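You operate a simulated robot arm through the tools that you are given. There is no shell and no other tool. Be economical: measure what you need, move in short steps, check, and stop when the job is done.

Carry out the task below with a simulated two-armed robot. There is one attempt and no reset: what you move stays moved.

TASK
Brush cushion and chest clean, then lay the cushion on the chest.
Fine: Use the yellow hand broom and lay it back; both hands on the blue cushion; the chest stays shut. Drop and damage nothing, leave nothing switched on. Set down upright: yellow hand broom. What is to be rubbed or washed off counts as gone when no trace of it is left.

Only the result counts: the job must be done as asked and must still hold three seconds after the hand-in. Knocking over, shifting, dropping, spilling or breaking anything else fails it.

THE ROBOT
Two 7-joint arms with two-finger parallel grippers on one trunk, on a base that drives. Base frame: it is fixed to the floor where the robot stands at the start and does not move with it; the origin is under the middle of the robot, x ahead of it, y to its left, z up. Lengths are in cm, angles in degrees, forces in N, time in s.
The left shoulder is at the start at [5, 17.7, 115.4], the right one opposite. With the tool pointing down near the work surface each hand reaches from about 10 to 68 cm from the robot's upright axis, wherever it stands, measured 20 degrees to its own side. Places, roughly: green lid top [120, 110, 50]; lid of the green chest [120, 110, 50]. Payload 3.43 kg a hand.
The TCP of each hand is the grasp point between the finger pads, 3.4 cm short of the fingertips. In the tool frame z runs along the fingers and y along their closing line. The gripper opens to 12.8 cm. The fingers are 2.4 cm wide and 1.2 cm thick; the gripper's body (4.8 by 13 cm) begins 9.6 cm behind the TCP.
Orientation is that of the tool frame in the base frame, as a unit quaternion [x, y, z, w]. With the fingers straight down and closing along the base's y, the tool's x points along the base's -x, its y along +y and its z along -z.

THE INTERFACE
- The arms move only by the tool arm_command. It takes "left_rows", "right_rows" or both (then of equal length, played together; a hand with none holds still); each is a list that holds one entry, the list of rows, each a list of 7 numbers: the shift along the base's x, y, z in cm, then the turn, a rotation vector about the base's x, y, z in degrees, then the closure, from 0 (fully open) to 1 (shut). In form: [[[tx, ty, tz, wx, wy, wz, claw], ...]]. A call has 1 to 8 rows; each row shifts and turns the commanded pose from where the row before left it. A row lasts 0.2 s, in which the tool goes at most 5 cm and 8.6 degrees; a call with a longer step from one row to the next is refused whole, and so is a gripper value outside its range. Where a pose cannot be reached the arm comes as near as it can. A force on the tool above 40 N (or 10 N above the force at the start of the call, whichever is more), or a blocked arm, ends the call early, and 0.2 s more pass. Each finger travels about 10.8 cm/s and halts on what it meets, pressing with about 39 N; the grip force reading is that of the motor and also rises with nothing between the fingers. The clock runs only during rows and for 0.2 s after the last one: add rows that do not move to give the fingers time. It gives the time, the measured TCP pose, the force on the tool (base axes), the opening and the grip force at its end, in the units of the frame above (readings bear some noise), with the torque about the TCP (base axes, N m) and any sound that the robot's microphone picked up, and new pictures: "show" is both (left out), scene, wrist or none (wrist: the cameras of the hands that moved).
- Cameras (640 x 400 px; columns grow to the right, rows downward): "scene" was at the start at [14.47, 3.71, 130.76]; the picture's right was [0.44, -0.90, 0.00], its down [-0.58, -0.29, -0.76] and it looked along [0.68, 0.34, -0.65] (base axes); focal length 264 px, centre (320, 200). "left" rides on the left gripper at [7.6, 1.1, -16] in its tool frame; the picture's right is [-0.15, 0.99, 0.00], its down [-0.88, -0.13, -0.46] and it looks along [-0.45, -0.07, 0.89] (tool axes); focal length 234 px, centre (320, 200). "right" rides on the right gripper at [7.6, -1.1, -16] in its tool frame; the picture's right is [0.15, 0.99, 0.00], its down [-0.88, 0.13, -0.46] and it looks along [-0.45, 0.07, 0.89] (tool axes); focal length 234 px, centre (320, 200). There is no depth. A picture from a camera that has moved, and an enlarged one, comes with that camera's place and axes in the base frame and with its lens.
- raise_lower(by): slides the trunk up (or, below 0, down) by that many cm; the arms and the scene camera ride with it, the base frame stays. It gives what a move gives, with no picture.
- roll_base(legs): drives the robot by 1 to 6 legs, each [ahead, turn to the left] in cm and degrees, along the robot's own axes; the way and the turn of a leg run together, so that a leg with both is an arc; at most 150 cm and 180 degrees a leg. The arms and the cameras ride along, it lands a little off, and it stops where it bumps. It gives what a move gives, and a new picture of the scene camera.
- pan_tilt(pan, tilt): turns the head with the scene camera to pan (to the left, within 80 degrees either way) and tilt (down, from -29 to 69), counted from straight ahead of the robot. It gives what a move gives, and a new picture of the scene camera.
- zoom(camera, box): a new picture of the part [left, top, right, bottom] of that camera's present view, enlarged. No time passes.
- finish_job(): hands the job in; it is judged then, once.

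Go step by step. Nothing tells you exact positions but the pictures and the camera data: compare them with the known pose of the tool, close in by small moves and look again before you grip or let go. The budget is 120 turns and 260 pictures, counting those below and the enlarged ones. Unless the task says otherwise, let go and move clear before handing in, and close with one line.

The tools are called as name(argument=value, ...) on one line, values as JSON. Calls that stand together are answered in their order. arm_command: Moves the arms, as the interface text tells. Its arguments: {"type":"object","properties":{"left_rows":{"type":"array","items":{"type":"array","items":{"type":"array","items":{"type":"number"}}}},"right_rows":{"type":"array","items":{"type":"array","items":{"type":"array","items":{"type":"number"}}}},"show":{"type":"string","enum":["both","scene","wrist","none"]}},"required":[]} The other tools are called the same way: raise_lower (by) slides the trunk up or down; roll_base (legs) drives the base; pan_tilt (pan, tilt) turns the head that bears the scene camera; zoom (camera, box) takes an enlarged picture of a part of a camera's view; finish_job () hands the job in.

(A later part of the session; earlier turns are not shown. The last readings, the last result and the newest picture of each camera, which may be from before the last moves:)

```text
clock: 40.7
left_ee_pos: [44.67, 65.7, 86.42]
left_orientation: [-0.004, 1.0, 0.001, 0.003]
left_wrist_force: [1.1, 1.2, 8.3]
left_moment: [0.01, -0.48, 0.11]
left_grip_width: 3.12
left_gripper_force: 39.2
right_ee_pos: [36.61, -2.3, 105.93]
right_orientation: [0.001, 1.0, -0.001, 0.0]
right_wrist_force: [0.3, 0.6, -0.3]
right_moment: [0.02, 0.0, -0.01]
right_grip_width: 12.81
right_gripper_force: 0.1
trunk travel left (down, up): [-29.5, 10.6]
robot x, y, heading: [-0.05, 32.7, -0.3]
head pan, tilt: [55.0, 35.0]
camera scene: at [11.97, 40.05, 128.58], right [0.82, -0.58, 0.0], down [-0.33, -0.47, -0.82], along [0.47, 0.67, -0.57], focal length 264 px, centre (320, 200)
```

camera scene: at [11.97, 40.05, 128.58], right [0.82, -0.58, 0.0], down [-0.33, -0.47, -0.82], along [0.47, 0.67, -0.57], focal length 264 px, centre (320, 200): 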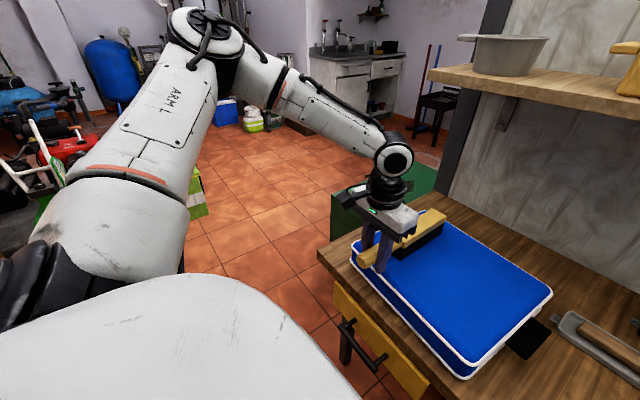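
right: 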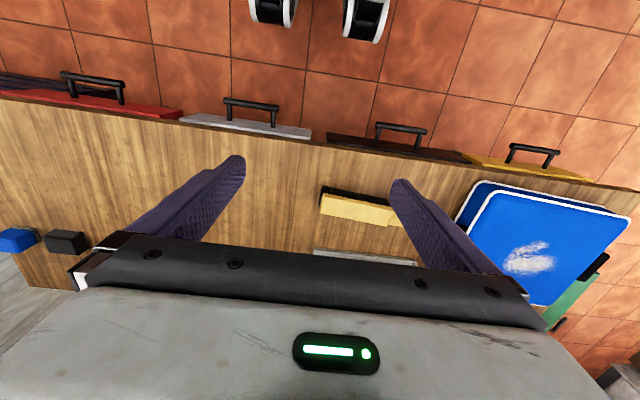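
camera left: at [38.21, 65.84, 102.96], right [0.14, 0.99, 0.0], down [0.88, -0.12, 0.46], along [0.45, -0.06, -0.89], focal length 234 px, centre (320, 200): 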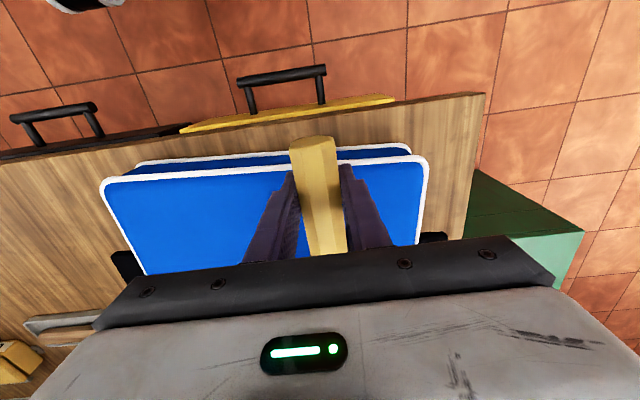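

The cushion is clean. I'll lift the broom away and drive around to the chest's open (+y) side.

arm_command(left_rows=[[[0, 0, 3, 0, 0, 0, 1], [0, 0, 4, 0, 0, 0, 1], [0, 0, 4, 0, 0, 0, 1], [-4, 0, 2, 0, 0, 0, 1], [-4, 0, 0, 0, 0, 0, 1], [0, 0, 0, 0, 0, 0, 1]]], show="none")

zoom(camera="scene", box=[310, 150, 570, 390])

roll_base(legs=[[0, 90], [140, 0]])

pan_tilt(pan=-65, tilt=25)

```text
clock: 42.1
left_ee_pos: [36.59, 65.85, 99.53]
left_orientation: [-0.003, 1.0, 0.001, 0.002]
left_wrist_force: [0.7, -0.3, -2.9]
left_moment: [-0.02, 0.32, 0.01]
left_grip_width: 3.09
left_gripper_force: 39.0
right_ee_pos: [36.71, -2.25, 105.73]
right_orientation: [0.001, 1.0, 0.001, 0.0]
right_wrist_force: [-0.4, 0.2, 0.4]
right_moment: [-0.02, -0.02, 0.01]
right_grip_width: 12.79
right_gripper_force: 0.1
trunk travel left (down, up): [-29.5, 10.6]
robot x, y, heading: [0.13, 32.75, -0.3]
head pan, tilt: [55.0, 35.0]
```

```text
1.67 times, centred on (440, 270) of scene
camera zoom: at [12.07, 40.09, 128.56], right [0.82, -0.58, 0.0], down [-0.33, -0.47, -0.82], along [0.47, 0.67, -0.57], focal length 440 px, centre (120, 83)
```

zoom: 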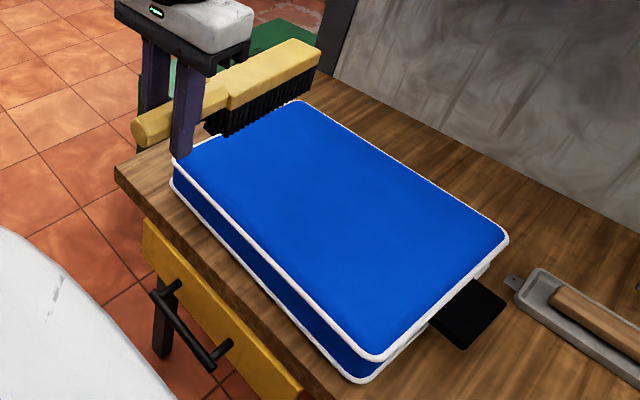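

```text
clock: 53.0
left_ee_pos: [-35.42, 208.97, 99.58]
left_orientation: [0.716, -0.698, -0.002, -0.001]
left_wrist_force: [0.0, 0.1, -3.3]
left_moment: [-0.37, 0.01, -0.02]
left_grip_width: 3.1
left_gripper_force: 38.8
right_ee_pos: [32.49, 210.53, 105.8]
right_orientation: [0.713, -0.702, 0.0, 0.0]
right_wrist_force: [-0.4, -0.9, 0.6]
right_moment: [0.03, -0.01, 0.01]
right_grip_width: 12.79
right_gripper_force: 0.1
trunk travel left (down, up): [-29.5, 10.6]
robot x, y, heading: [-1.81, 173.26, 91.3]
head pan, tilt: [55.0, 35.0]
camera scene: at [-9.43, 185.11, 128.56], right [0.56, 0.83, 0.0], down [0.48, -0.32, -0.82], along [-0.68, 0.46, -0.57], focal length 264 px, centre (320, 200)
```

scene: 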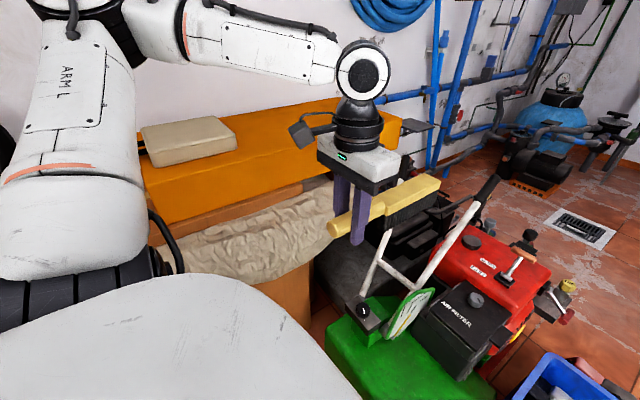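

```text
clock: 55.0
left_ee_pos: [-35.53, 209.03, 99.47]
left_orientation: [0.717, -0.697, -0.002, 0.0]
left_wrist_force: [0.4, -0.2, -2.9]
left_moment: [-0.35, 0.03, 0.02]
left_grip_width: 3.12
left_gripper_force: 38.9
right_ee_pos: [32.62, 210.44, 105.73]
right_orientation: [0.713, -0.701, 0.0, 0.0]
right_wrist_force: [-0.1, -0.1, -0.3]
right_moment: [-0.03, 0.02, 0.01]
right_grip_width: 12.79
right_gripper_force: 0.1
trunk travel left (down, up): [-29.5, 10.6]
robot x, y, heading: [-1.67, 173.08, 91.2]
head pan, tilt: [-65.0, 25.0]
camera scene: at [6.15, 184.21, 130.15], right [0.44, -0.9, 0.0], down [-0.38, -0.19, -0.91], along [0.81, 0.4, -0.42], focal length 264 px, centre (320, 200)
```

scene: 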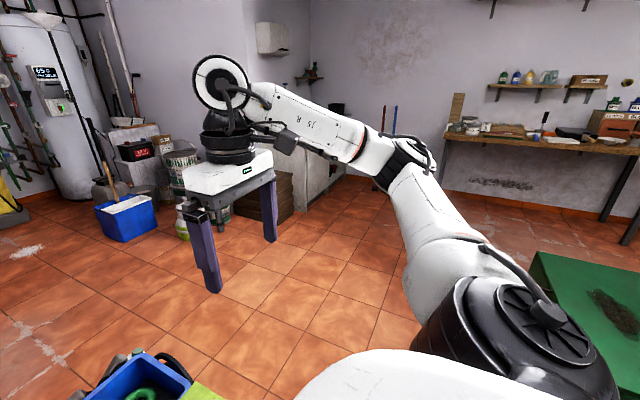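

I've seen the chest's surroundings: clutter to the left of the robot, clear floor ahead along +x. I'll turn right and drive part way, then look at the chest.

roll_base(legs=[[0, -91], [60, 0]])

pan_tilt(pan=-40, tilt=45)

pan_tilt(pan=10, tilt=25)

```text
clock: 62.2
left_ee_pos: [94.84, 205.03, 99.46]
left_orientation: [0.001, 1.0, 0.001, 0.002]
left_wrist_force: [-0.7, 1.2, -2.6]
left_moment: [-0.03, 0.38, 0.02]
left_grip_width: 3.09
left_gripper_force: 38.6
right_ee_pos: [94.19, 136.99, 105.72]
right_orientation: [0.005, 1.0, 0.001, 0.0]
right_wrist_force: [0.5, -0.6, 0.0]
right_moment: [-0.02, 0.04, -0.01]
right_grip_width: 12.77
right_gripper_force: 0.0
trunk travel left (down, up): [-29.5, 10.6]
robot x, y, heading: [57.85, 172.4, -0.8]
head pan, tilt: [-65.0, 25.0]
camera scene: at [68.67, 163.98, 130.14], right [-0.91, -0.41, 0.0], down [-0.17, 0.39, -0.91], along [0.37, -0.83, -0.42], focal length 264 px, centre (320, 200)
```

scene: 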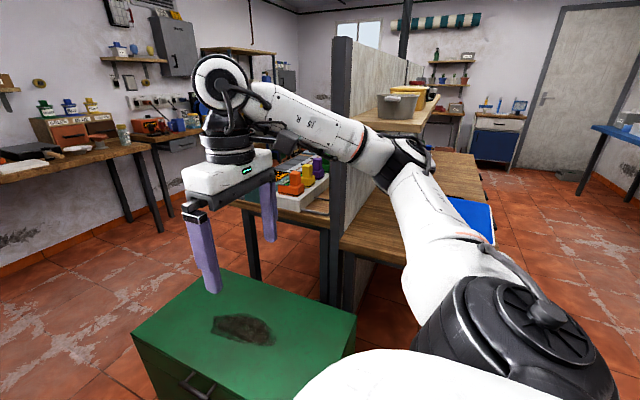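

```text
clock: 63.1
left_ee_pos: [94.7, 205.12, 99.5]
left_orientation: [0.001, 1.0, 0.001, 0.001]
left_wrist_force: [0.7, -0.4, -2.5]
left_moment: [0.01, 0.39, -0.01]
left_grip_width: 3.07
left_gripper_force: 39.0
right_ee_pos: [94.37, 137.0, 105.77]
right_orientation: [0.005, 1.0, 0.0, 0.0]
right_wrist_force: [-0.2, -0.4, 0.4]
right_moment: [-0.01, 0.01, 0.02]
right_grip_width: 12.76
right_gripper_force: 0.2
trunk travel left (down, up): [-29.5, 10.6]
robot x, y, heading: [57.95, 172.39, -0.7]
head pan, tilt: [-40.0, 45.0]
camera scene: at [71.01, 167.07, 127.09], right [-0.65, -0.76, 0.0], down [-0.54, 0.46, -0.71], along [0.54, -0.46, -0.71], focal length 264 px, centre (320, 200)
```

scene: 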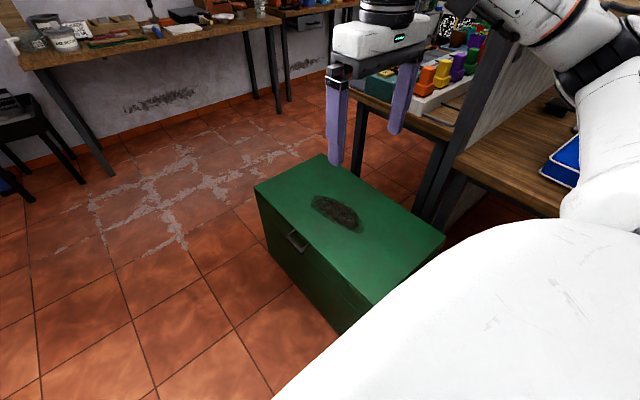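

```text
clock: 64.3
left_ee_pos: [94.72, 205.11, 99.4]
left_orientation: [0.001, 1.0, 0.001, 0.002]
left_wrist_force: [0.2, 0.1, -2.3]
left_moment: [0.05, 0.31, 0.0]
left_grip_width: 3.11
left_gripper_force: 38.7
right_ee_pos: [94.25, 137.03, 105.75]
right_orientation: [0.005, 1.0, 0.0, 0.0]
right_wrist_force: [0.4, -0.4, 1.4]
right_moment: [0.01, -0.02, -0.01]
right_grip_width: 12.83
right_gripper_force: 0.0
trunk travel left (down, up): [-29.5, 10.6]
robot x, y, heading: [57.96, 172.16, -0.8]
head pan, tilt: [10.0, 25.0]
camera scene: at [73.94, 173.86, 130.14], right [0.16, -0.99, 0.0], down [-0.42, -0.07, -0.91], along [0.89, 0.15, -0.42], focal length 264 px, centre (320, 200)
```

scene: 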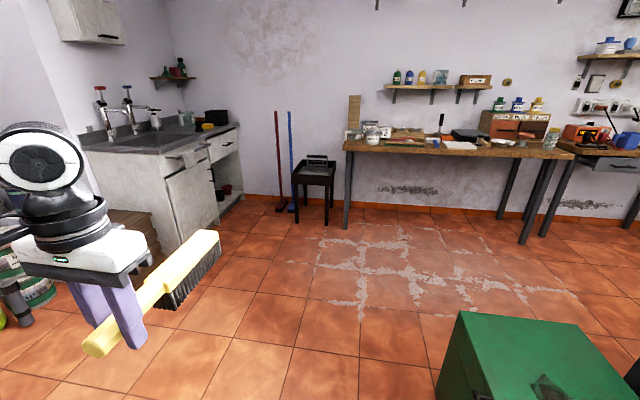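

The chest lid spans about x 85–154, y 95–133, z 50, and its patch covers x 107–131, y 111–120. I'll stand at about (90,172) facing −y and lower the trunk.

roll_base(legs=[[32, 0], [0, -90]])

raise_lower(by=-26)

pan_tilt(pan=15, tilt=45)

```text
clock: 70.2
left_ee_pos: [123.05, 135.92, 99.5]
left_orientation: [0.703, 0.711, -0.001, 0.002]
left_wrist_force: [0.1, -0.1, -2.8]
left_moment: [0.37, -0.04, 0.0]
left_grip_width: 3.11
left_gripper_force: 39.2
right_ee_pos: [55.02, 135.34, 105.78]
right_orientation: [0.706, 0.708, 0.0, 0.0]
right_wrist_force: [-0.7, -0.6, 0.1]
right_moment: [-0.01, 0.01, 0.03]
right_grip_width: 12.8
right_gripper_force: 0.1
trunk travel left (down, up): [-29.5, 10.6]
robot x, y, heading: [89.97, 172.15, -89.6]
head pan, tilt: [10.0, 25.0]
camera scene: at [91.45, 155.95, 130.14], right [-0.98, -0.18, 0.0], down [-0.07, 0.42, -0.91], along [0.16, -0.89, -0.42], focal length 264 px, centre (320, 200)
```

scene: 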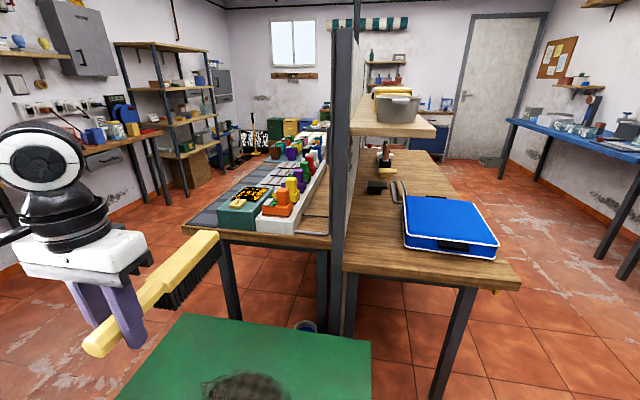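

```text
clock: 72.9
left_ee_pos: [123.09, 135.87, 73.47]
left_orientation: [0.703, 0.711, -0.001, 0.001]
left_wrist_force: [0.0, 0.1, -2.3]
left_moment: [0.33, 0.0, 0.05]
left_grip_width: 3.1
left_gripper_force: 38.4
right_ee_pos: [54.95, 135.33, 79.65]
right_orientation: [0.706, 0.708, 0.0, 0.0]
right_wrist_force: [-0.1, -0.6, -0.2]
right_moment: [0.02, -0.02, -0.01]
right_grip_width: 12.78
right_gripper_force: 0.1
trunk travel left (down, up): [-3.5, 36.6]
robot x, y, heading: [90.24, 172.32, -89.9]
head pan, tilt: [10.0, 25.0]
```

```text
clock: 73.7
left_ee_pos: [123.06, 135.74, 73.53]
left_orientation: [0.703, 0.712, -0.001, 0.001]
left_wrist_force: [0.4, 0.9, -2.8]
left_moment: [0.34, 0.02, 0.03]
left_grip_width: 3.08
left_gripper_force: 38.8
right_ee_pos: [54.99, 135.36, 79.89]
right_orientation: [0.706, 0.708, 0.0, 0.0]
right_wrist_force: [-0.1, -0.1, 1.0]
right_moment: [0.03, 0.02, 0.01]
right_grip_width: 12.81
right_gripper_force: 0.2
trunk travel left (down, up): [-3.5, 36.6]
robot x, y, heading: [89.72, 172.14, -89.5]
head pan, tilt: [15.0, 45.0]
camera scene: at [91.95, 157.18, 101.09], right [-0.97, -0.26, 0.0], down [-0.18, 0.68, -0.71], along [0.18, -0.68, -0.71], focal length 264 px, centre (320, 200)
```

scene: 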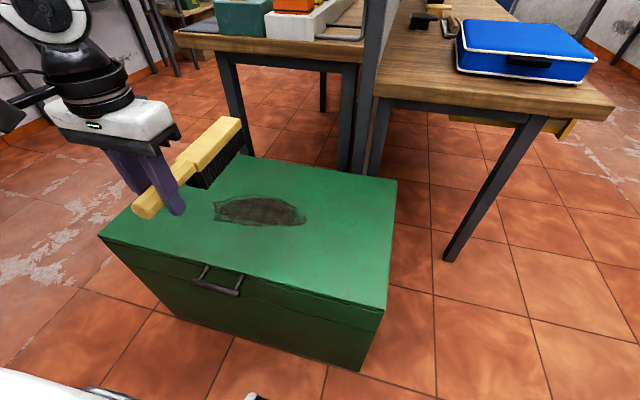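

The lid has a clear view, with the patch at x 107–132, y 110–121. I'll move the broom to its left end at x≈136 and lower to just above the lid.

arm_command(left_rows=[[[3, -1, -3, 0, 0, 0, 1], [3, -1, -3, 0, 0, 0, 1], [3, -1, -3, 0, 0, 0, 1], [3, -1, -3, 0, 0, 0, 1], [1, -1, -3, 0, 0, 0, 1], [0, 0, -1.8, 0, 0, 0, 1], [0, 0, 0, 0, 0, 0, 1]]], show="scene")

zoom(camera="scene", box=[60, 100, 340, 275])

```text
clock: 75.3
left_ee_pos: [136.02, 130.75, 56.74]
left_orientation: [0.702, 0.712, -0.001, 0.001]
left_wrist_force: [0.2, 0.4, -1.7]
left_moment: [0.37, 0.02, 0.0]
left_grip_width: 3.1
left_gripper_force: 39.3
right_ee_pos: [54.96, 135.36, 79.74]
right_orientation: [0.706, 0.709, 0.0, 0.0]
right_wrist_force: [0.1, 0.2, -0.1]
right_moment: [-0.01, 0.0, 0.02]
right_grip_width: 12.79
right_gripper_force: 0.0
trunk travel left (down, up): [-3.5, 36.6]
robot x, y, heading: [89.91, 172.04, -90.0]
head pan, tilt: [15.0, 45.0]
camera scene: at [91.96, 157.18, 101.08], right [-0.97, -0.26, 0.0], down [-0.19, 0.68, -0.71], along [0.18, -0.68, -0.71], focal length 264 px, centre (320, 200)
```

scene: 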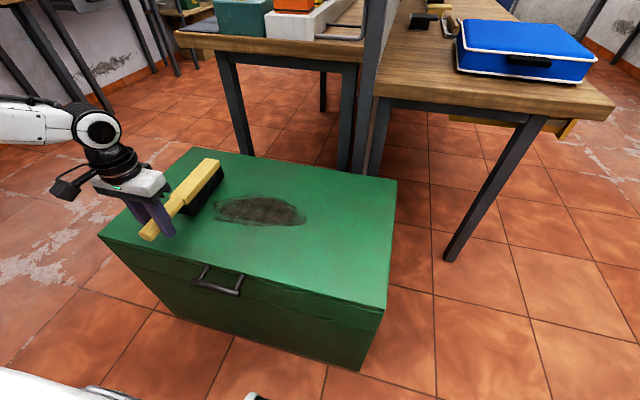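

```text
2.29 times, centred on (200, 188) of scene
camera zoom: at [91.96, 157.18, 101.08], right [-0.97, -0.26, 0.0], down [-0.19, 0.68, -0.71], along [0.18, -0.68, -0.71], focal length 603 px, centre (594, 229)
```

zoom: 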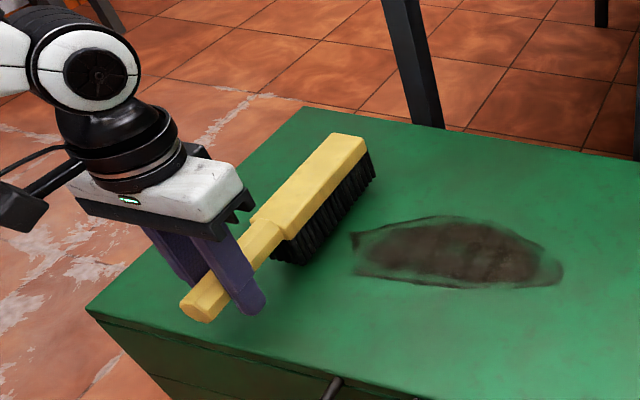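

arm_command(left_rows=[[[0, 0, -0.5, 0, 0, 0, 1], [0, 0, -0.4, 0, 0, 0, 1], [0, 0, -0.4, 0, 0, 0, 1], [0, 0, 0, 0, 0, 0, 1]]], show="none")

```text
clock: 76.3
left_ee_pos: [136.04, 130.81, 55.37]
left_orientation: [0.703, 0.712, -0.001, 0.002]
left_wrist_force: [-1.0, -0.1, -2.9]
left_moment: [0.33, -0.01, 0.0]
left_grip_width: 3.12
left_gripper_force: 38.6
right_ee_pos: [55.02, 135.3, 79.76]
right_orientation: [0.705, 0.709, 0.001, 0.0]
right_wrist_force: [0.5, 0.4, -1.2]
right_moment: [0.0, -0.01, 0.02]
right_grip_width: 12.78
right_gripper_force: 0.1
trunk travel left (down, up): [-3.5, 36.6]
robot x, y, heading: [89.6, 171.77, -89.7]
head pan, tilt: [15.0, 45.0]
```

arm_command(left_rows=[[[0, 0, -0.3, 0, 0, 0, 1], [0, 0, -0.3, 0, 0, 0, 1], [0, 0, 0, 0, 0, 0, 1]]], show="none")

```text
clock: 77.1
left_ee_pos: [136.05, 130.77, 54.74]
left_orientation: [0.703, 0.711, -0.001, 0.002]
left_wrist_force: [0.9, 0.4, 0.0]
left_moment: [0.25, 0.04, 0.03]
left_grip_width: 3.1
left_gripper_force: 39.3
right_ee_pos: [54.91, 135.34, 79.84]
right_orientation: [0.706, 0.708, 0.0, 0.0]
right_wrist_force: [0.6, 1.3, -0.2]
right_moment: [0.0, 0.01, -0.02]
right_grip_width: 12.8
right_gripper_force: 0.0
trunk travel left (down, up): [-3.5, 36.6]
robot x, y, heading: [89.9, 172.16, -89.8]
head pan, tilt: [15.0, 45.0]
```

The bristles are just touching. I'll press slightly and sweep along x.

arm_command(left_rows=[[[0, 0, -0.3, 0, 0, 0, 1], [-4, 0, 0, 0, 0, 0, 1], [-4, 0, 0, 0, 0, 0, 1], [-4, 0, 0, 0, 0, 0, 1], [-4, 0, 0, 0, 0, 0, 1], [-4, 0, 0, 0, 0, 0, 1], [-4, 0, 0, 0, 0, 0, 1], [-4, 0, 0, 0, 0, 0, 1]]], show="none")

arm_command(left_rows=[[[-2, 0, 0, 0, 0, 0, 1], [4, 0, 0, 0, 0, 0, 1], [4, 0, 0, 0, 0, 0, 1], [4, 0, 0, 0, 0, 0, 1], [4, 0, 0, 0, 0, 0, 1], [4, 0, 0, 0, 0, 0, 1], [4, 0, 0, 0, 0, 0, 1], [4, 0, 0, 0, 0, 0, 1]]], show="scene")

```text
clock: 78.9
left_ee_pos: [108.14, 131.08, 54.63]
left_orientation: [0.702, 0.712, -0.001, 0.001]
left_wrist_force: [2.7, -0.6, 8.2]
left_moment: [-0.44, -0.11, 0.21]
left_grip_width: 3.14
left_gripper_force: 38.7
right_ee_pos: [54.94, 135.17, 79.75]
right_orientation: [0.706, 0.708, 0.0, 0.0]
right_wrist_force: [0.5, 0.9, 0.2]
right_moment: [-0.03, -0.01, -0.02]
right_grip_width: 12.82
right_gripper_force: 0.1
trunk travel left (down, up): [-3.5, 36.6]
robot x, y, heading: [89.63, 171.87, -89.7]
head pan, tilt: [15.0, 45.0]
```

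```text
clock: 80.7
left_ee_pos: [135.15, 131.43, 55.46]
left_orientation: [0.703, 0.711, -0.001, 0.001]
left_wrist_force: [-0.1, 0.0, -2.7]
left_moment: [0.34, 0.02, 0.02]
left_grip_width: 3.1
left_gripper_force: 39.1
left hand out of reach, approached as far as the arm can: row 1
right_ee_pos: [54.95, 135.31, 79.76]
right_orientation: [0.706, 0.708, 0.0, 0.0]
right_wrist_force: [-1.1, 0.6, 0.1]
right_moment: [-0.01, -0.07, 0.05]
right_grip_width: 12.81
right_gripper_force: 0.0
trunk travel left (down, up): [-3.5, 36.6]
robot x, y, heading: [89.56, 171.88, -89.8]
head pan, tilt: [15.0, 45.0]
camera scene: at [91.96, 157.18, 101.08], right [-0.97, -0.26, 0.0], down [-0.19, 0.68, -0.71], along [0.18, -0.68, -0.71], focal length 264 px, centre (320, 200)
```

scene: 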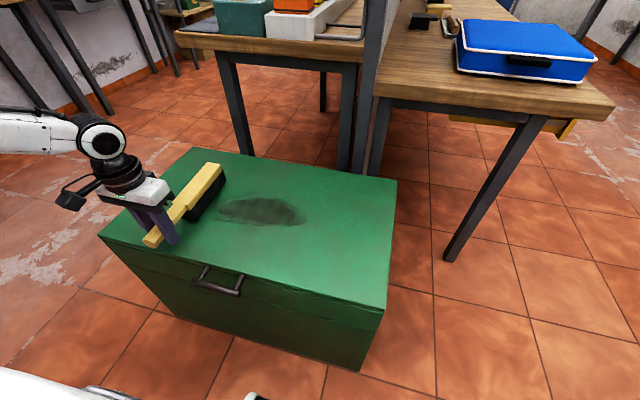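

The patch is fading. I'll keep stroking between x≈108 and 136, which stays within reach, at the contact height.

arm_command(left_rows=[[[0, -0.5, -1.1, 0, 0, 0, 1], [-4, 0, 0, 0, 0, 0, 1], [-4, 0, 0, 0, 0, 0, 1], [-4, 0, 0, 0, 0, 0, 1], [-4, 0, 0, 0, 0, 0, 1], [-4, 0, 0, 0, 0, 0, 1], [-4, 0, 0, 0, 0, 0, 1], [-2.6, 0, 0, 0, 0, 0, 1]]], show="none")

arm_command(left_rows=[[[4, 0, 0, 0, 0, 0, 1], [4, 0, 0, 0, 0, 0, 1], [4, 0, 0, 0, 0, 0, 1], [4, 0, 0, 0, 0, 0, 1], [4, 0, 0, 0, 0, 0, 1], [4, 0, 0, 0, 0, 0, 1], [2.6, 0, 0, 0, 0, 0, 1]]], show="none")

arm_command(left_rows=[[[-4, 0, 0, 0, 0, 0, 1], [-4, 0, 0, 0, 0, 0, 1], [-4, 0, 0, 0, 0, 0, 1], [-4, 0, 0, 0, 0, 0, 1], [-4, 0, 0, 0, 0, 0, 1], [-4, 0, 0, 0, 0, 0, 1], [-2.6, 0, 0, 0, 0, 0, 1]]], show="none")

arm_command(left_rows=[[[4, 0, 0, 0, 0, 0, 1], [4, 0, 0, 0, 0, 0, 1], [4, 0, 0, 0, 0, 0, 1], [4, 0, 0, 0, 0, 0, 1], [4, 0, 0, 0, 0, 0, 1], [4, 0, 0, 0, 0, 0, 1], [2.6, 0, 0, 0, 0, 0, 1]]], show="none")

zoom(camera="scene", box=[100, 130, 340, 280])

```text
clock: 82.5
left_ee_pos: [108.71, 130.96, 54.35]
left_orientation: [0.702, 0.712, -0.002, 0.003]
left_wrist_force: [5.8, 1.8, 15.4]
left_moment: [-0.92, 0.07, 0.44]
left_grip_width: 3.11
left_gripper_force: 39.0
right_ee_pos: [54.99, 135.38, 79.83]
right_orientation: [0.706, 0.708, -0.001, 0.001]
right_wrist_force: [0.1, 0.2, -0.3]
right_moment: [-0.01, -0.02, -0.02]
right_grip_width: 12.84
right_gripper_force: 0.1
trunk travel left (down, up): [-3.5, 36.6]
robot x, y, heading: [89.98, 171.89, -90.0]
head pan, tilt: [15.0, 45.0]
```

```text
clock: 84.1
left_ee_pos: [135.29, 130.86, 54.42]
left_orientation: [0.702, 0.712, 0.0, 0.002]
left_wrist_force: [-3.4, 0.7, 9.1]
left_moment: [-0.55, 0.23, -0.25]
left_grip_width: 3.07
left_gripper_force: 39.1
right_ee_pos: [54.93, 135.23, 79.86]
right_orientation: [0.705, 0.709, 0.0, 0.001]
right_wrist_force: [-0.6, 0.0, 0.7]
right_moment: [-0.01, 0.03, 0.0]
right_grip_width: 12.81
right_gripper_force: 0.0
trunk travel left (down, up): [-3.5, 36.6]
robot x, y, heading: [89.77, 171.76, -90.0]
head pan, tilt: [15.0, 45.0]
```

```text
clock: 85.7
left_ee_pos: [108.64, 130.76, 54.45]
left_orientation: [0.702, 0.712, -0.001, 0.001]
left_wrist_force: [5.5, 1.2, 14.0]
left_moment: [-0.77, -0.07, 0.4]
left_grip_width: 3.12
left_gripper_force: 39.0
right_ee_pos: [55.0, 135.34, 79.73]
right_orientation: [0.706, 0.708, 0.0, 0.001]
right_wrist_force: [0.4, -0.5, 0.6]
right_moment: [-0.01, 0.0, -0.03]
right_grip_width: 12.79
right_gripper_force: 0.1
trunk travel left (down, up): [-3.5, 36.6]
robot x, y, heading: [89.91, 172.16, -90.0]
head pan, tilt: [15.0, 45.0]
```

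```text
clock: 87.3
left_ee_pos: [135.35, 130.94, 54.32]
left_orientation: [0.703, 0.711, -0.001, 0.001]
left_wrist_force: [-2.6, -0.6, 6.8]
left_moment: [-0.34, 0.15, -0.17]
left_grip_width: 3.13
left_gripper_force: 39.2
right_ee_pos: [54.96, 135.41, 79.86]
right_orientation: [0.706, 0.708, 0.001, 0.0]
right_wrist_force: [-0.5, 0.1, -1.0]
right_moment: [0.03, 0.02, 0.0]
right_grip_width: 12.79
right_gripper_force: 0.1
trunk travel left (down, up): [-3.5, 36.6]
robot x, y, heading: [90.23, 172.03, -90.0]
head pan, tilt: [15.0, 45.0]
```

```text
2.67 times, centred on (220, 205) of scene
camera zoom: at [91.9, 157.23, 101.1], right [-0.97, -0.26, 0.0], down [-0.18, 0.68, -0.71], along [0.19, -0.68, -0.71], focal length 703 px, centre (587, 187)
```

zoom: 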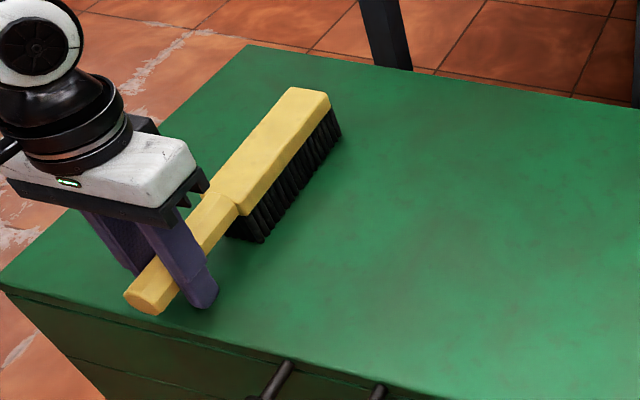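

Nearly gone; I'll add two more strokes for safety, lift off and inspect.

arm_command(left_rows=[[[-4, 0, 0, 0, 0, 0, 1], [-4, 0, 0, 0, 0, 0, 1], [-4, 0, 0, 0, 0, 0, 1], [-4, 0, 0, 0, 0, 0, 1], [-4, 0, 0, 0, 0, 0, 1], [-4, 0, 0, 0, 0, 0, 1], [-2.6, 0, 0, 0, 0, 0, 1]]], show="none")

arm_command(left_rows=[[[4, 0, 0, 0, 0, 0, 1], [4, 0, 0, 0, 0, 0, 1], [4, 0, 0, 0, 0, 0, 1], [4, 0, 0, 0, 0, 0, 1], [4, 0, 0, 0, 0, 0, 1], [4, 0, 0, 0, 0, 0, 1], [3, 0, 0, 0, 0, 0, 1]]], show="none")

arm_command(left_rows=[[[0, 0, 3, 0, 0, 0, 1], [0, 0, 4, 0, 0, 0, 1], [0, 3, 4, 0, 0, 0, 1], [0, 3, 4, 0, 0, 0, 1], [0, 0, 4, 0, 0, 0, 1], [0, 0, 0, 0, 0, 0, 1]]], show="none")

zoom(camera="scene", box=[150, 140, 400, 296])

```text
clock: 88.9
left_ee_pos: [108.64, 130.99, 54.41]
left_orientation: [0.702, 0.713, 0.0, 0.001]
left_wrist_force: [3.0, 0.5, 6.6]
left_moment: [-0.29, 0.05, 0.24]
left_grip_width: 3.09
left_gripper_force: 38.7
right_ee_pos: [55.03, 135.3, 79.78]
right_orientation: [0.706, 0.709, 0.0, -0.001]
right_wrist_force: [0.4, -0.5, 0.4]
right_moment: [-0.01, 0.04, 0.02]
right_grip_width: 12.79
right_gripper_force: 0.0
trunk travel left (down, up): [-3.5, 36.6]
robot x, y, heading: [89.96, 172.11, -90.0]
head pan, tilt: [15.0, 45.0]
```

```text
clock: 90.5
left_ee_pos: [135.7, 130.9, 54.26]
left_orientation: [0.703, 0.711, -0.002, 0.001]
left_wrist_force: [-2.9, -0.6, 5.0]
left_moment: [-0.19, 0.13, -0.2]
left_grip_width: 3.1
left_gripper_force: 39.1
right_ee_pos: [54.98, 135.21, 79.67]
right_orientation: [0.706, 0.708, 0.0, 0.0]
right_wrist_force: [0.0, -0.1, -0.1]
right_moment: [0.01, 0.01, 0.01]
right_grip_width: 12.77
right_gripper_force: 0.0
trunk travel left (down, up): [-3.5, 36.6]
robot x, y, heading: [89.79, 172.11, -90.1]
head pan, tilt: [15.0, 45.0]
```

```text
clock: 91.9
left_ee_pos: [135.66, 136.95, 73.38]
left_orientation: [0.702, 0.712, -0.001, 0.0]
left_wrist_force: [-0.6, 0.0, -2.6]
left_moment: [0.36, 0.02, -0.02]
left_grip_width: 3.1
left_gripper_force: 39.5
right_ee_pos: [54.98, 135.32, 79.78]
right_orientation: [0.706, 0.708, 0.0, 0.0]
right_wrist_force: [0.9, -0.2, 0.3]
right_moment: [-0.01, 0.0, -0.01]
right_grip_width: 12.79
right_gripper_force: 0.0
trunk travel left (down, up): [-3.5, 36.6]
robot x, y, heading: [90.27, 172.19, -89.8]
head pan, tilt: [15.0, 45.0]
```

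```text
2.56 times, centred on (275, 218) of scene
camera zoom: at [91.95, 157.18, 101.08], right [-0.97, -0.26, 0.0], down [-0.18, 0.68, -0.71], along [0.18, -0.68, -0.71], focal length 675 px, centre (435, 154)
```

zoom: 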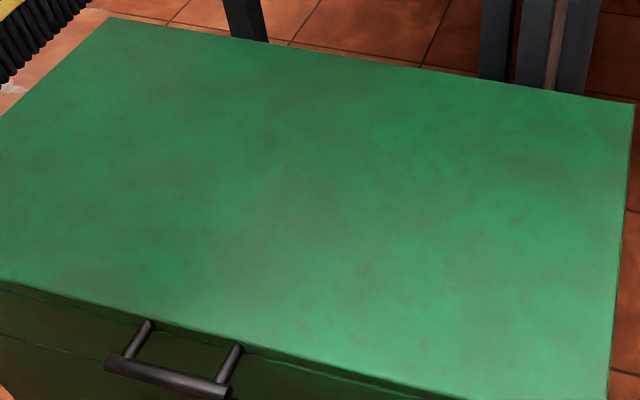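

zoom(camera="scene", box=[200, 170, 330, 251])

raise_lower(by=26)

```text
4.92 times, centred on (265, 210) of scene
camera zoom: at [91.95, 157.18, 101.08], right [-0.97, -0.26, 0.0], down [-0.18, 0.68, -0.71], along [0.18, -0.68, -0.71], focal length 1298 px, centre (591, 148)
```

zoom: 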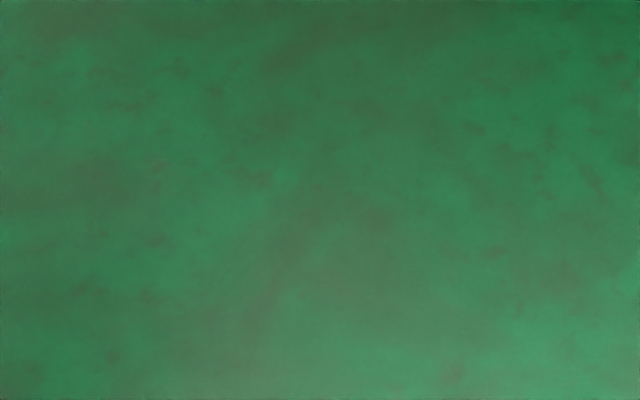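

```text
clock: 94.6
left_ee_pos: [135.74, 136.95, 99.38]
left_orientation: [0.702, 0.712, -0.001, 0.002]
left_wrist_force: [-1.2, 0.0, -2.1]
left_moment: [0.39, -0.01, 0.02]
left_grip_width: 3.12
left_gripper_force: 38.8
right_ee_pos: [55.02, 135.32, 105.82]
right_orientation: [0.706, 0.708, 0.0, 0.0]
right_wrist_force: [0.2, -0.3, -0.5]
right_moment: [0.05, 0.01, 0.02]
right_grip_width: 12.8
right_gripper_force: 0.0
trunk travel left (down, up): [-29.5, 10.6]
robot x, y, heading: [89.67, 171.61, -89.8]
head pan, tilt: [15.0, 45.0]
```

The lid looks clean, with only its even mottling left. I'll pull the broom in a bit and drive back to where I picked it up.

arm_command(left_rows=[[[-4, 0, 0, 0, 0, 0, 1], [-4, 0, 0, 0, 0, 0, 1], [-4, 0, 0, 0, 0, 0, 1], [0, 0, 0, 0, 0, 0, 1]]], show="none")

roll_base(legs=[[0, 90], [-90, 0], [0, -90]])

```text
clock: 95.6
left_ee_pos: [123.6, 136.91, 99.36]
left_orientation: [0.703, 0.712, -0.001, 0.001]
left_wrist_force: [0.5, -0.6, -2.0]
left_moment: [0.35, 0.02, -0.01]
left_grip_width: 3.1
left_gripper_force: 39.0
right_ee_pos: [55.01, 135.18, 105.67]
right_orientation: [0.706, 0.708, 0.0, 0.0]
right_wrist_force: [-0.1, 0.1, -0.3]
right_moment: [-0.03, 0.0, -0.01]
right_grip_width: 12.8
right_gripper_force: 0.3
trunk travel left (down, up): [-29.5, 10.6]
robot x, y, heading: [89.73, 171.69, -89.7]
head pan, tilt: [15.0, 45.0]
```

```text
clock: 108.0
left_ee_pos: [33.84, 135.75, 99.37]
left_orientation: [0.695, 0.719, -0.001, 0.001]
left_wrist_force: [-0.8, -1.0, -2.5]
left_moment: [0.35, 0.05, 0.0]
left_grip_width: 3.07
left_gripper_force: 38.6
right_ee_pos: [-34.86, 132.79, 105.74]
right_orientation: [0.698, 0.716, 0.0, 0.0]
right_wrist_force: [0.1, -0.1, -0.2]
right_moment: [-0.03, 0.0, -0.01]
right_grip_width: 12.81
right_gripper_force: 0.0
trunk travel left (down, up): [-29.5, 10.6]
robot x, y, heading: [-0.84, 170.35, -88.8]
head pan, tilt: [15.0, 45.0]
camera scene: at [1.7, 155.45, 127.09], right [-0.96, -0.28, 0.0], down [-0.2, 0.68, -0.71], along [0.2, -0.68, -0.71], focal length 264 px, centre (320, 200)
```

scene: 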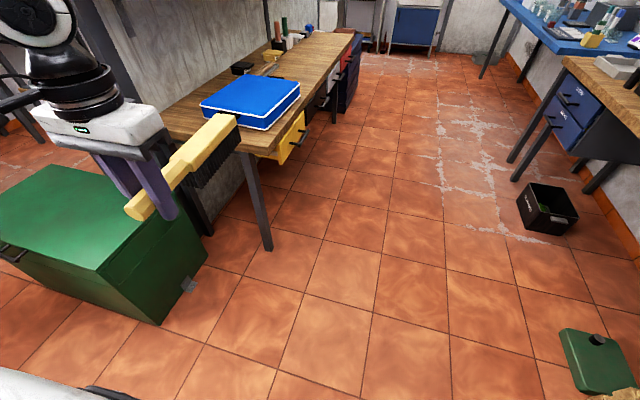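

roll_base(legs=[[137.4, 0], [0, 57.4]])

pan_tilt(pan=0, tilt=50)

```text
clock: 117.4
left_ee_pos: [51.22, 44.38, 99.46]
left_orientation: [0.258, 0.966, 0.0, 0.002]
left_wrist_force: [-0.5, 1.9, -2.9]
left_moment: [0.2, 0.31, 0.03]
left_grip_width: 3.12
left_gripper_force: 38.8
right_ee_pos: [17.55, -15.53, 105.76]
right_orientation: [0.262, 0.965, 0.0, -0.001]
right_wrist_force: [0.2, -0.5, -0.9]
right_moment: [0.01, 0.04, 0.0]
right_grip_width: 12.76
right_gripper_force: 0.1
trunk travel left (down, up): [-29.5, 10.6]
robot x, y, heading: [3.84, 33.24, -30.5]
head pan, tilt: [15.0, 45.0]
camera scene: at [17.55, 27.49, 127.08], right [-0.27, -0.96, 0.0], down [-0.68, 0.19, -0.71], along [0.68, -0.19, -0.71], focal length 264 px, centre (320, 200)
```

scene: 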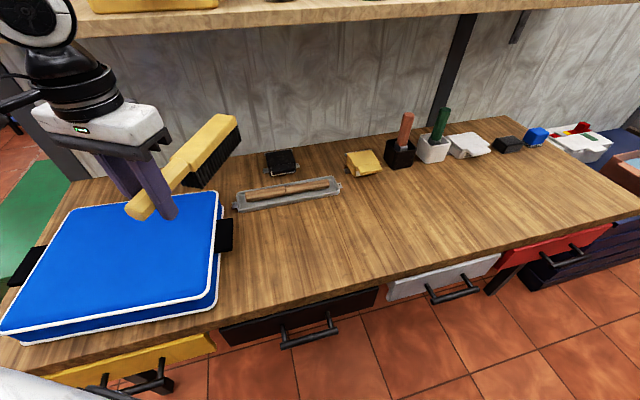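

```text
clock: 118.2
left_ee_pos: [51.23, 44.38, 99.47]
left_orientation: [0.258, 0.966, 0.0, 0.002]
left_wrist_force: [0.4, 1.3, -2.3]
left_moment: [0.18, 0.28, 0.02]
left_grip_width: 3.1
left_gripper_force: 38.9
right_ee_pos: [17.59, -15.63, 105.82]
right_orientation: [0.262, 0.965, 0.0, 0.0]
right_wrist_force: [-0.2, 0.0, 0.2]
right_moment: [-0.03, -0.04, 0.03]
right_grip_width: 12.81
right_gripper_force: 0.1
trunk travel left (down, up): [-29.5, 10.6]
robot x, y, heading: [3.88, 33.01, -30.4]
head pan, tilt: [0.0, 50.0]
camera scene: at [16.34, 25.74, 126.4], right [-0.51, -0.86, 0.0], down [-0.66, 0.39, -0.64], along [0.55, -0.33, -0.77], focal length 264 px, centre (320, 200)
```

scene: 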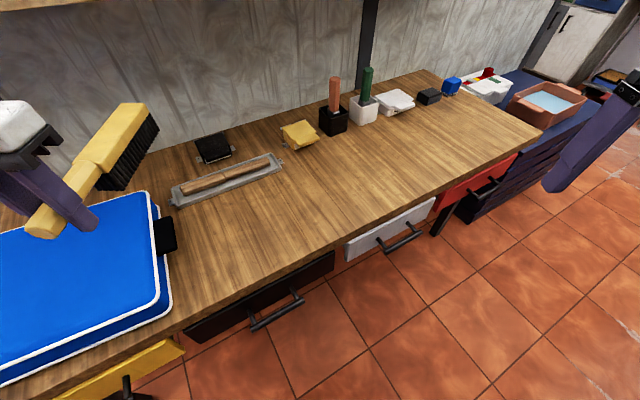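

I'll turn the broom back to its original direction above its old spot, then lower it.

arm_command(left_rows=[[[0.5, -1.9, 0, 0, 0, -7.9, 1], [0.5, -1.9, 0, 0, 0, -7.9, 1], [0.5, -1.9, 0, 0, 0, -7.9, 1], [0.5, -1.9, 0, 0, 0, -7.9, 1], [0.5, -1.9, 0, 0, 0, -7.9, 1], [0.5, -1.9, 0, 0, 0, -7.9, 1], [0.5, -1.9, 0, 0, 0, -7.9, 1], [0.2, -1.6, 0, 0, 0, -7.9, 1]]], show="none")

arm_command(left_rows=[[[0, 0, -4, 0, 0, 0, 1], [0, 0, -4, 0, 0, 0, 1], [0, 0, -4, 0, 0, 0, 1], [0, 0, -3, 0, 0, 0, 1], [0, 0, 0, 0, 0, 0, 1]]], show="both")

```text
clock: 120.0
left_ee_pos: [54.95, 29.37, 99.34]
left_orientation: [0.727, 0.687, -0.001, 0.0]
left_wrist_force: [0.6, 0.5, -2.2]
left_moment: [0.36, -0.02, -0.03]
left_grip_width: 3.11
left_gripper_force: 39.1
right_ee_pos: [17.62, -15.63, 105.79]
right_orientation: [0.263, 0.965, 0.0, 0.0]
right_wrist_force: [-0.2, 0.7, 0.0]
right_moment: [0.01, -0.03, -0.02]
right_grip_width: 12.83
right_gripper_force: 0.1
trunk travel left (down, up): [-29.5, 10.6]
robot x, y, heading: [3.49, 33.18, -30.3]
head pan, tilt: [0.0, 50.0]
```

```text
clock: 121.2
left_ee_pos: [55.04, 29.47, 84.46]
left_orientation: [0.726, 0.688, -0.001, 0.002]
left_wrist_force: [0.6, 0.7, -3.0]
left_moment: [0.39, 0.02, 0.01]
left_grip_width: 3.07
left_gripper_force: 38.8
right_ee_pos: [17.69, -15.57, 105.74]
right_orientation: [0.261, 0.965, 0.0, 0.001]
right_wrist_force: [-0.7, -0.1, -0.5]
right_moment: [-0.01, 0.0, -0.01]
right_grip_width: 12.8
right_gripper_force: 0.0
trunk travel left (down, up): [-29.5, 10.6]
robot x, y, heading: [3.8, 33.32, -30.5]
head pan, tilt: [0.0, 50.0]
camera scene: at [16.33, 25.73, 126.4], right [-0.51, -0.86, 0.0], down [-0.66, 0.39, -0.64], along [0.55, -0.33, -0.77], focal length 264 px, centre (320, 200)
camera left: at [56.5, 36.9, 100.33], right [0.98, -0.2, 0.0], down [-0.18, -0.87, 0.46], along [-0.09, -0.45, -0.89], focal length 234 px, centre (320, 200)
```

scene: 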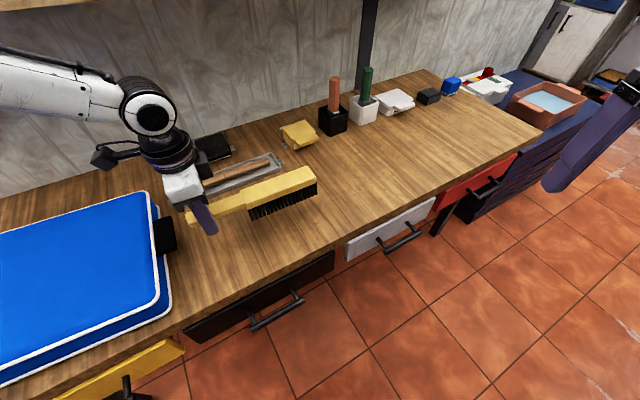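
left: 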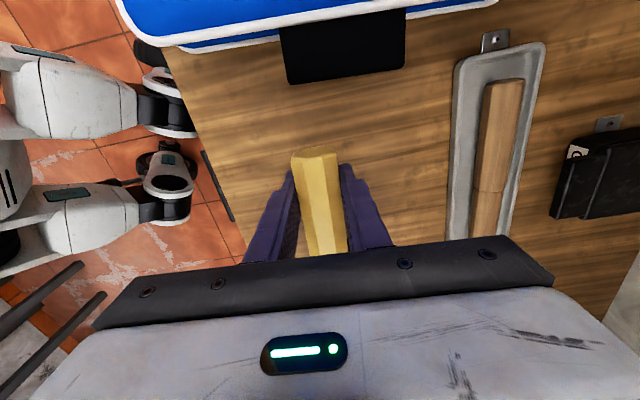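

arm_command(left_rows=[[[0, 0, -3, 0, 0, 0, 1], [0, 0, -1.6, 0, 0, 0, 1], [0, 0, -0.4, 0, 0, 0, 1], [0, 0, -0.3, 0, 0, 0, 1], [0, 0, 0, 0, 0, 0, 1]]], show="scene")

zoom(camera="scene", box=[130, 130, 350, 268])

```text
clock: 122.4
left_ee_pos: [54.92, 29.48, 79.25]
left_orientation: [0.727, 0.687, -0.002, 0.003]
left_wrist_force: [0.1, 0.0, -2.7]
left_moment: [0.36, 0.02, 0.01]
left_grip_width: 3.08
left_gripper_force: 38.7
right_ee_pos: [17.76, -15.67, 105.76]
right_orientation: [0.262, 0.965, 0.0, 0.0]
right_wrist_force: [-0.3, 0.3, -0.4]
right_moment: [0.0, 0.04, 0.0]
right_grip_width: 12.83
right_gripper_force: 0.1
trunk travel left (down, up): [-29.5, 10.6]
robot x, y, heading: [3.7, 33.59, -30.6]
head pan, tilt: [0.0, 50.0]
camera scene: at [16.33, 25.73, 126.39], right [-0.51, -0.86, 0.0], down [-0.66, 0.39, -0.64], along [0.55, -0.33, -0.77], focal length 264 px, centre (320, 200)
```

scene: 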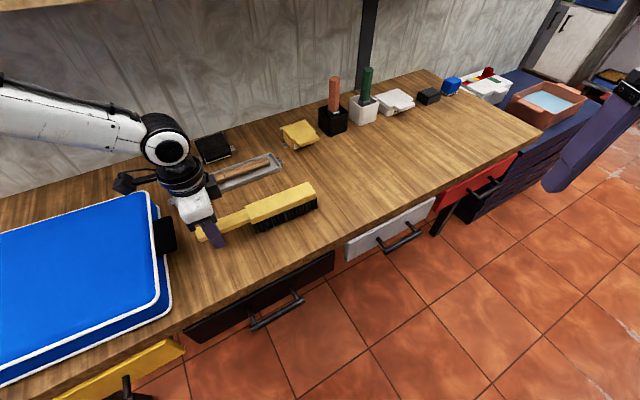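

```text
2.90 times, centred on (240, 199) of scene
camera zoom: at [16.33, 25.73, 126.39], right [-0.51, -0.86, 0.0], down [-0.66, 0.39, -0.64], along [0.55, -0.33, -0.77], focal length 764 px, centre (552, 203)
```

zoom: 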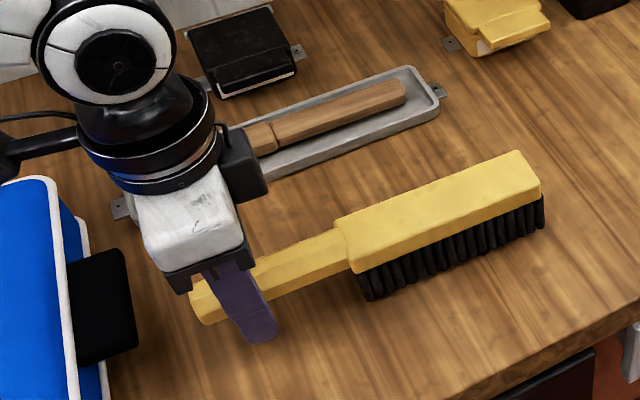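

arm_command(left_rows=[[[0, 0, -0.2, 0, 0, 0, 1], [0, 0, -0.2, 0, 0, 0, 1], [0, 0, 0, 0, 0, 0, 1]]], show="none")

```text
clock: 123.2
left_ee_pos: [54.78, 29.71, 79.12]
left_orientation: [0.726, 0.688, -0.001, 0.002]
left_wrist_force: [0.3, -0.4, -2.8]
left_moment: [0.36, 0.0, -0.01]
left_grip_width: 3.09
left_gripper_force: 39.3
left hand out of reach, approached as far as the arm can: row 2
right_ee_pos: [17.6, -15.49, 105.76]
right_orientation: [0.262, 0.965, 0.001, 0.0]
right_wrist_force: [0.1, 0.4, -0.6]
right_moment: [0.0, -0.02, 0.03]
right_grip_width: 12.8
right_gripper_force: 0.0
trunk travel left (down, up): [-29.5, 10.6]
robot x, y, heading: [3.68, 32.98, -30.2]
head pan, tilt: [0.0, 50.0]
```

The arm is at its limit here, so I'll use the trunk for the last few millimetres.

raise_lower(by=-0.4)

```text
clock: 123.7
left_ee_pos: [54.85, 29.54, 78.63]
left_orientation: [0.726, 0.688, 0.0, 0.002]
left_wrist_force: [0.0, -0.7, -2.0]
left_moment: [0.33, -0.02, -0.02]
left_grip_width: 3.09
left_gripper_force: 38.9
right_ee_pos: [17.63, -15.65, 105.39]
right_orientation: [0.262, 0.965, 0.0, 0.0]
right_wrist_force: [-0.9, -0.4, -0.8]
right_moment: [0.0, 0.02, 0.01]
right_grip_width: 12.79
right_gripper_force: 0.0
trunk travel left (down, up): [-29.1, 11.0]
robot x, y, heading: [3.91, 33.3, -30.5]
head pan, tilt: [0.0, 50.0]
```

raise_lower(by=-0.3)

```text
clock: 124.2
left_ee_pos: [54.89, 29.53, 78.6]
left_orientation: [0.725, 0.689, 0.0, 0.005]
left_wrist_force: [-0.2, 6.6, 17.3]
left_moment: [-0.85, 0.29, -0.12]
left_grip_width: 3.11
left_gripper_force: 39.2
right_ee_pos: [17.5, -15.45, 105.2]
right_orientation: [0.262, 0.965, 0.0, 0.001]
right_wrist_force: [-0.8, 0.1, -0.4]
right_moment: [0.0, 0.0, -0.01]
right_grip_width: 12.79
right_gripper_force: 0.1
trunk travel left (down, up): [-28.8, 11.3]
robot x, y, heading: [3.59, 33.0, -30.3]
head pan, tilt: [0.0, 50.0]
```

The bristles are on the bench. I'll ease the pressure and open the fingers gently.

raise_lower(by=0.2)

arm_command(left_rows=[[[0, 0, 0, 0, 0, 0, 0.74], [0, 0, 0, 0, 0, 0, 0.68], [0, 0, 0, 0, 0, 0, 0.5], [0, 0, 0, 0, 0, 0, 0.4], [0, 0, 0, 0, 0, 0, 0.4]]])

zoom(camera="scene", box=[130, 130, 350, 268])

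```text
clock: 124.8
left_ee_pos: [54.99, 29.52, 78.71]
left_orientation: [0.725, 0.689, 0.0, 0.003]
left_wrist_force: [2.2, 3.3, 10.6]
left_moment: [-0.52, -0.15, 0.19]
left_grip_width: 3.13
left_gripper_force: 38.9
right_ee_pos: [17.53, -15.58, 105.4]
right_orientation: [0.262, 0.965, 0.0, 0.0]
right_wrist_force: [0.0, 0.3, -0.2]
right_moment: [-0.03, 0.03, 0.0]
right_grip_width: 12.8
right_gripper_force: 0.1
trunk travel left (down, up): [-29.0, 11.1]
robot x, y, heading: [4.04, 33.15, -30.6]
head pan, tilt: [0.0, 50.0]
```

```text
clock: 126.0
left_ee_pos: [54.92, 29.5, 78.58]
left_orientation: [0.726, 0.688, -0.002, 0.002]
left_wrist_force: [-0.8, -0.2, -0.3]
left_moment: [-0.01, -0.04, -0.03]
left_grip_width: 7.65
left_gripper_force: 0.1
right_ee_pos: [17.51, -15.54, 105.23]
right_orientation: [0.262, 0.965, 0.0, 0.0]
right_wrist_force: [0.2, -0.4, -0.6]
right_moment: [0.0, 0.01, 0.0]
right_grip_width: 12.82
right_gripper_force: 0.1
trunk travel left (down, up): [-29.0, 11.1]
robot x, y, heading: [4.12, 33.59, -30.7]
head pan, tilt: [0.0, 50.0]
camera scene: at [16.31, 25.73, 125.9], right [-0.51, -0.86, 0.0], down [-0.66, 0.39, -0.64], along [0.55, -0.33, -0.77], focal length 264 px, centre (320, 200)
camera left: at [56.42, 37.07, 94.57], right [0.98, -0.2, 0.0], down [-0.18, -0.87, 0.46], along [-0.09, -0.45, -0.89], focal length 234 px, centre (320, 200)
```

scene: 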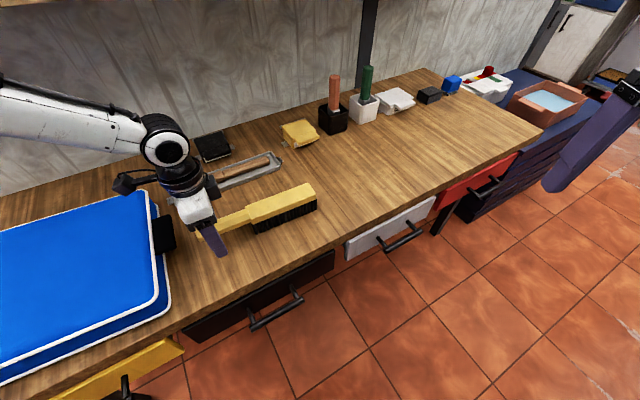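
left: 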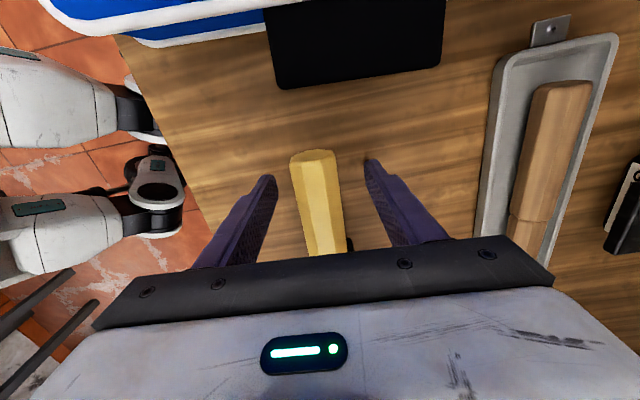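

```text
2.90 times, centred on (240, 199) of scene
camera zoom: at [16.31, 25.73, 125.9], right [-0.51, -0.86, 0.0], down [-0.66, 0.39, -0.64], along [0.55, -0.33, -0.77], focal length 764 px, centre (552, 203)
```

zoom: 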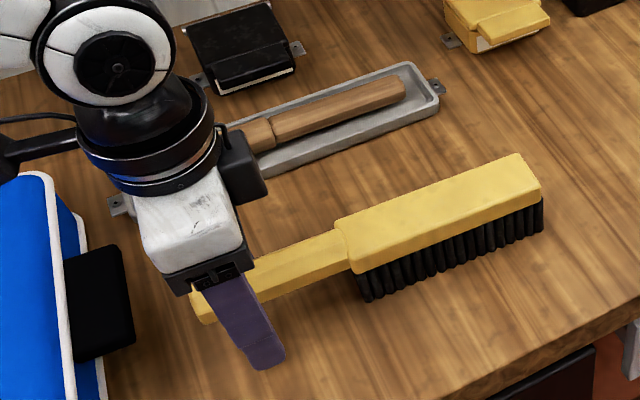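

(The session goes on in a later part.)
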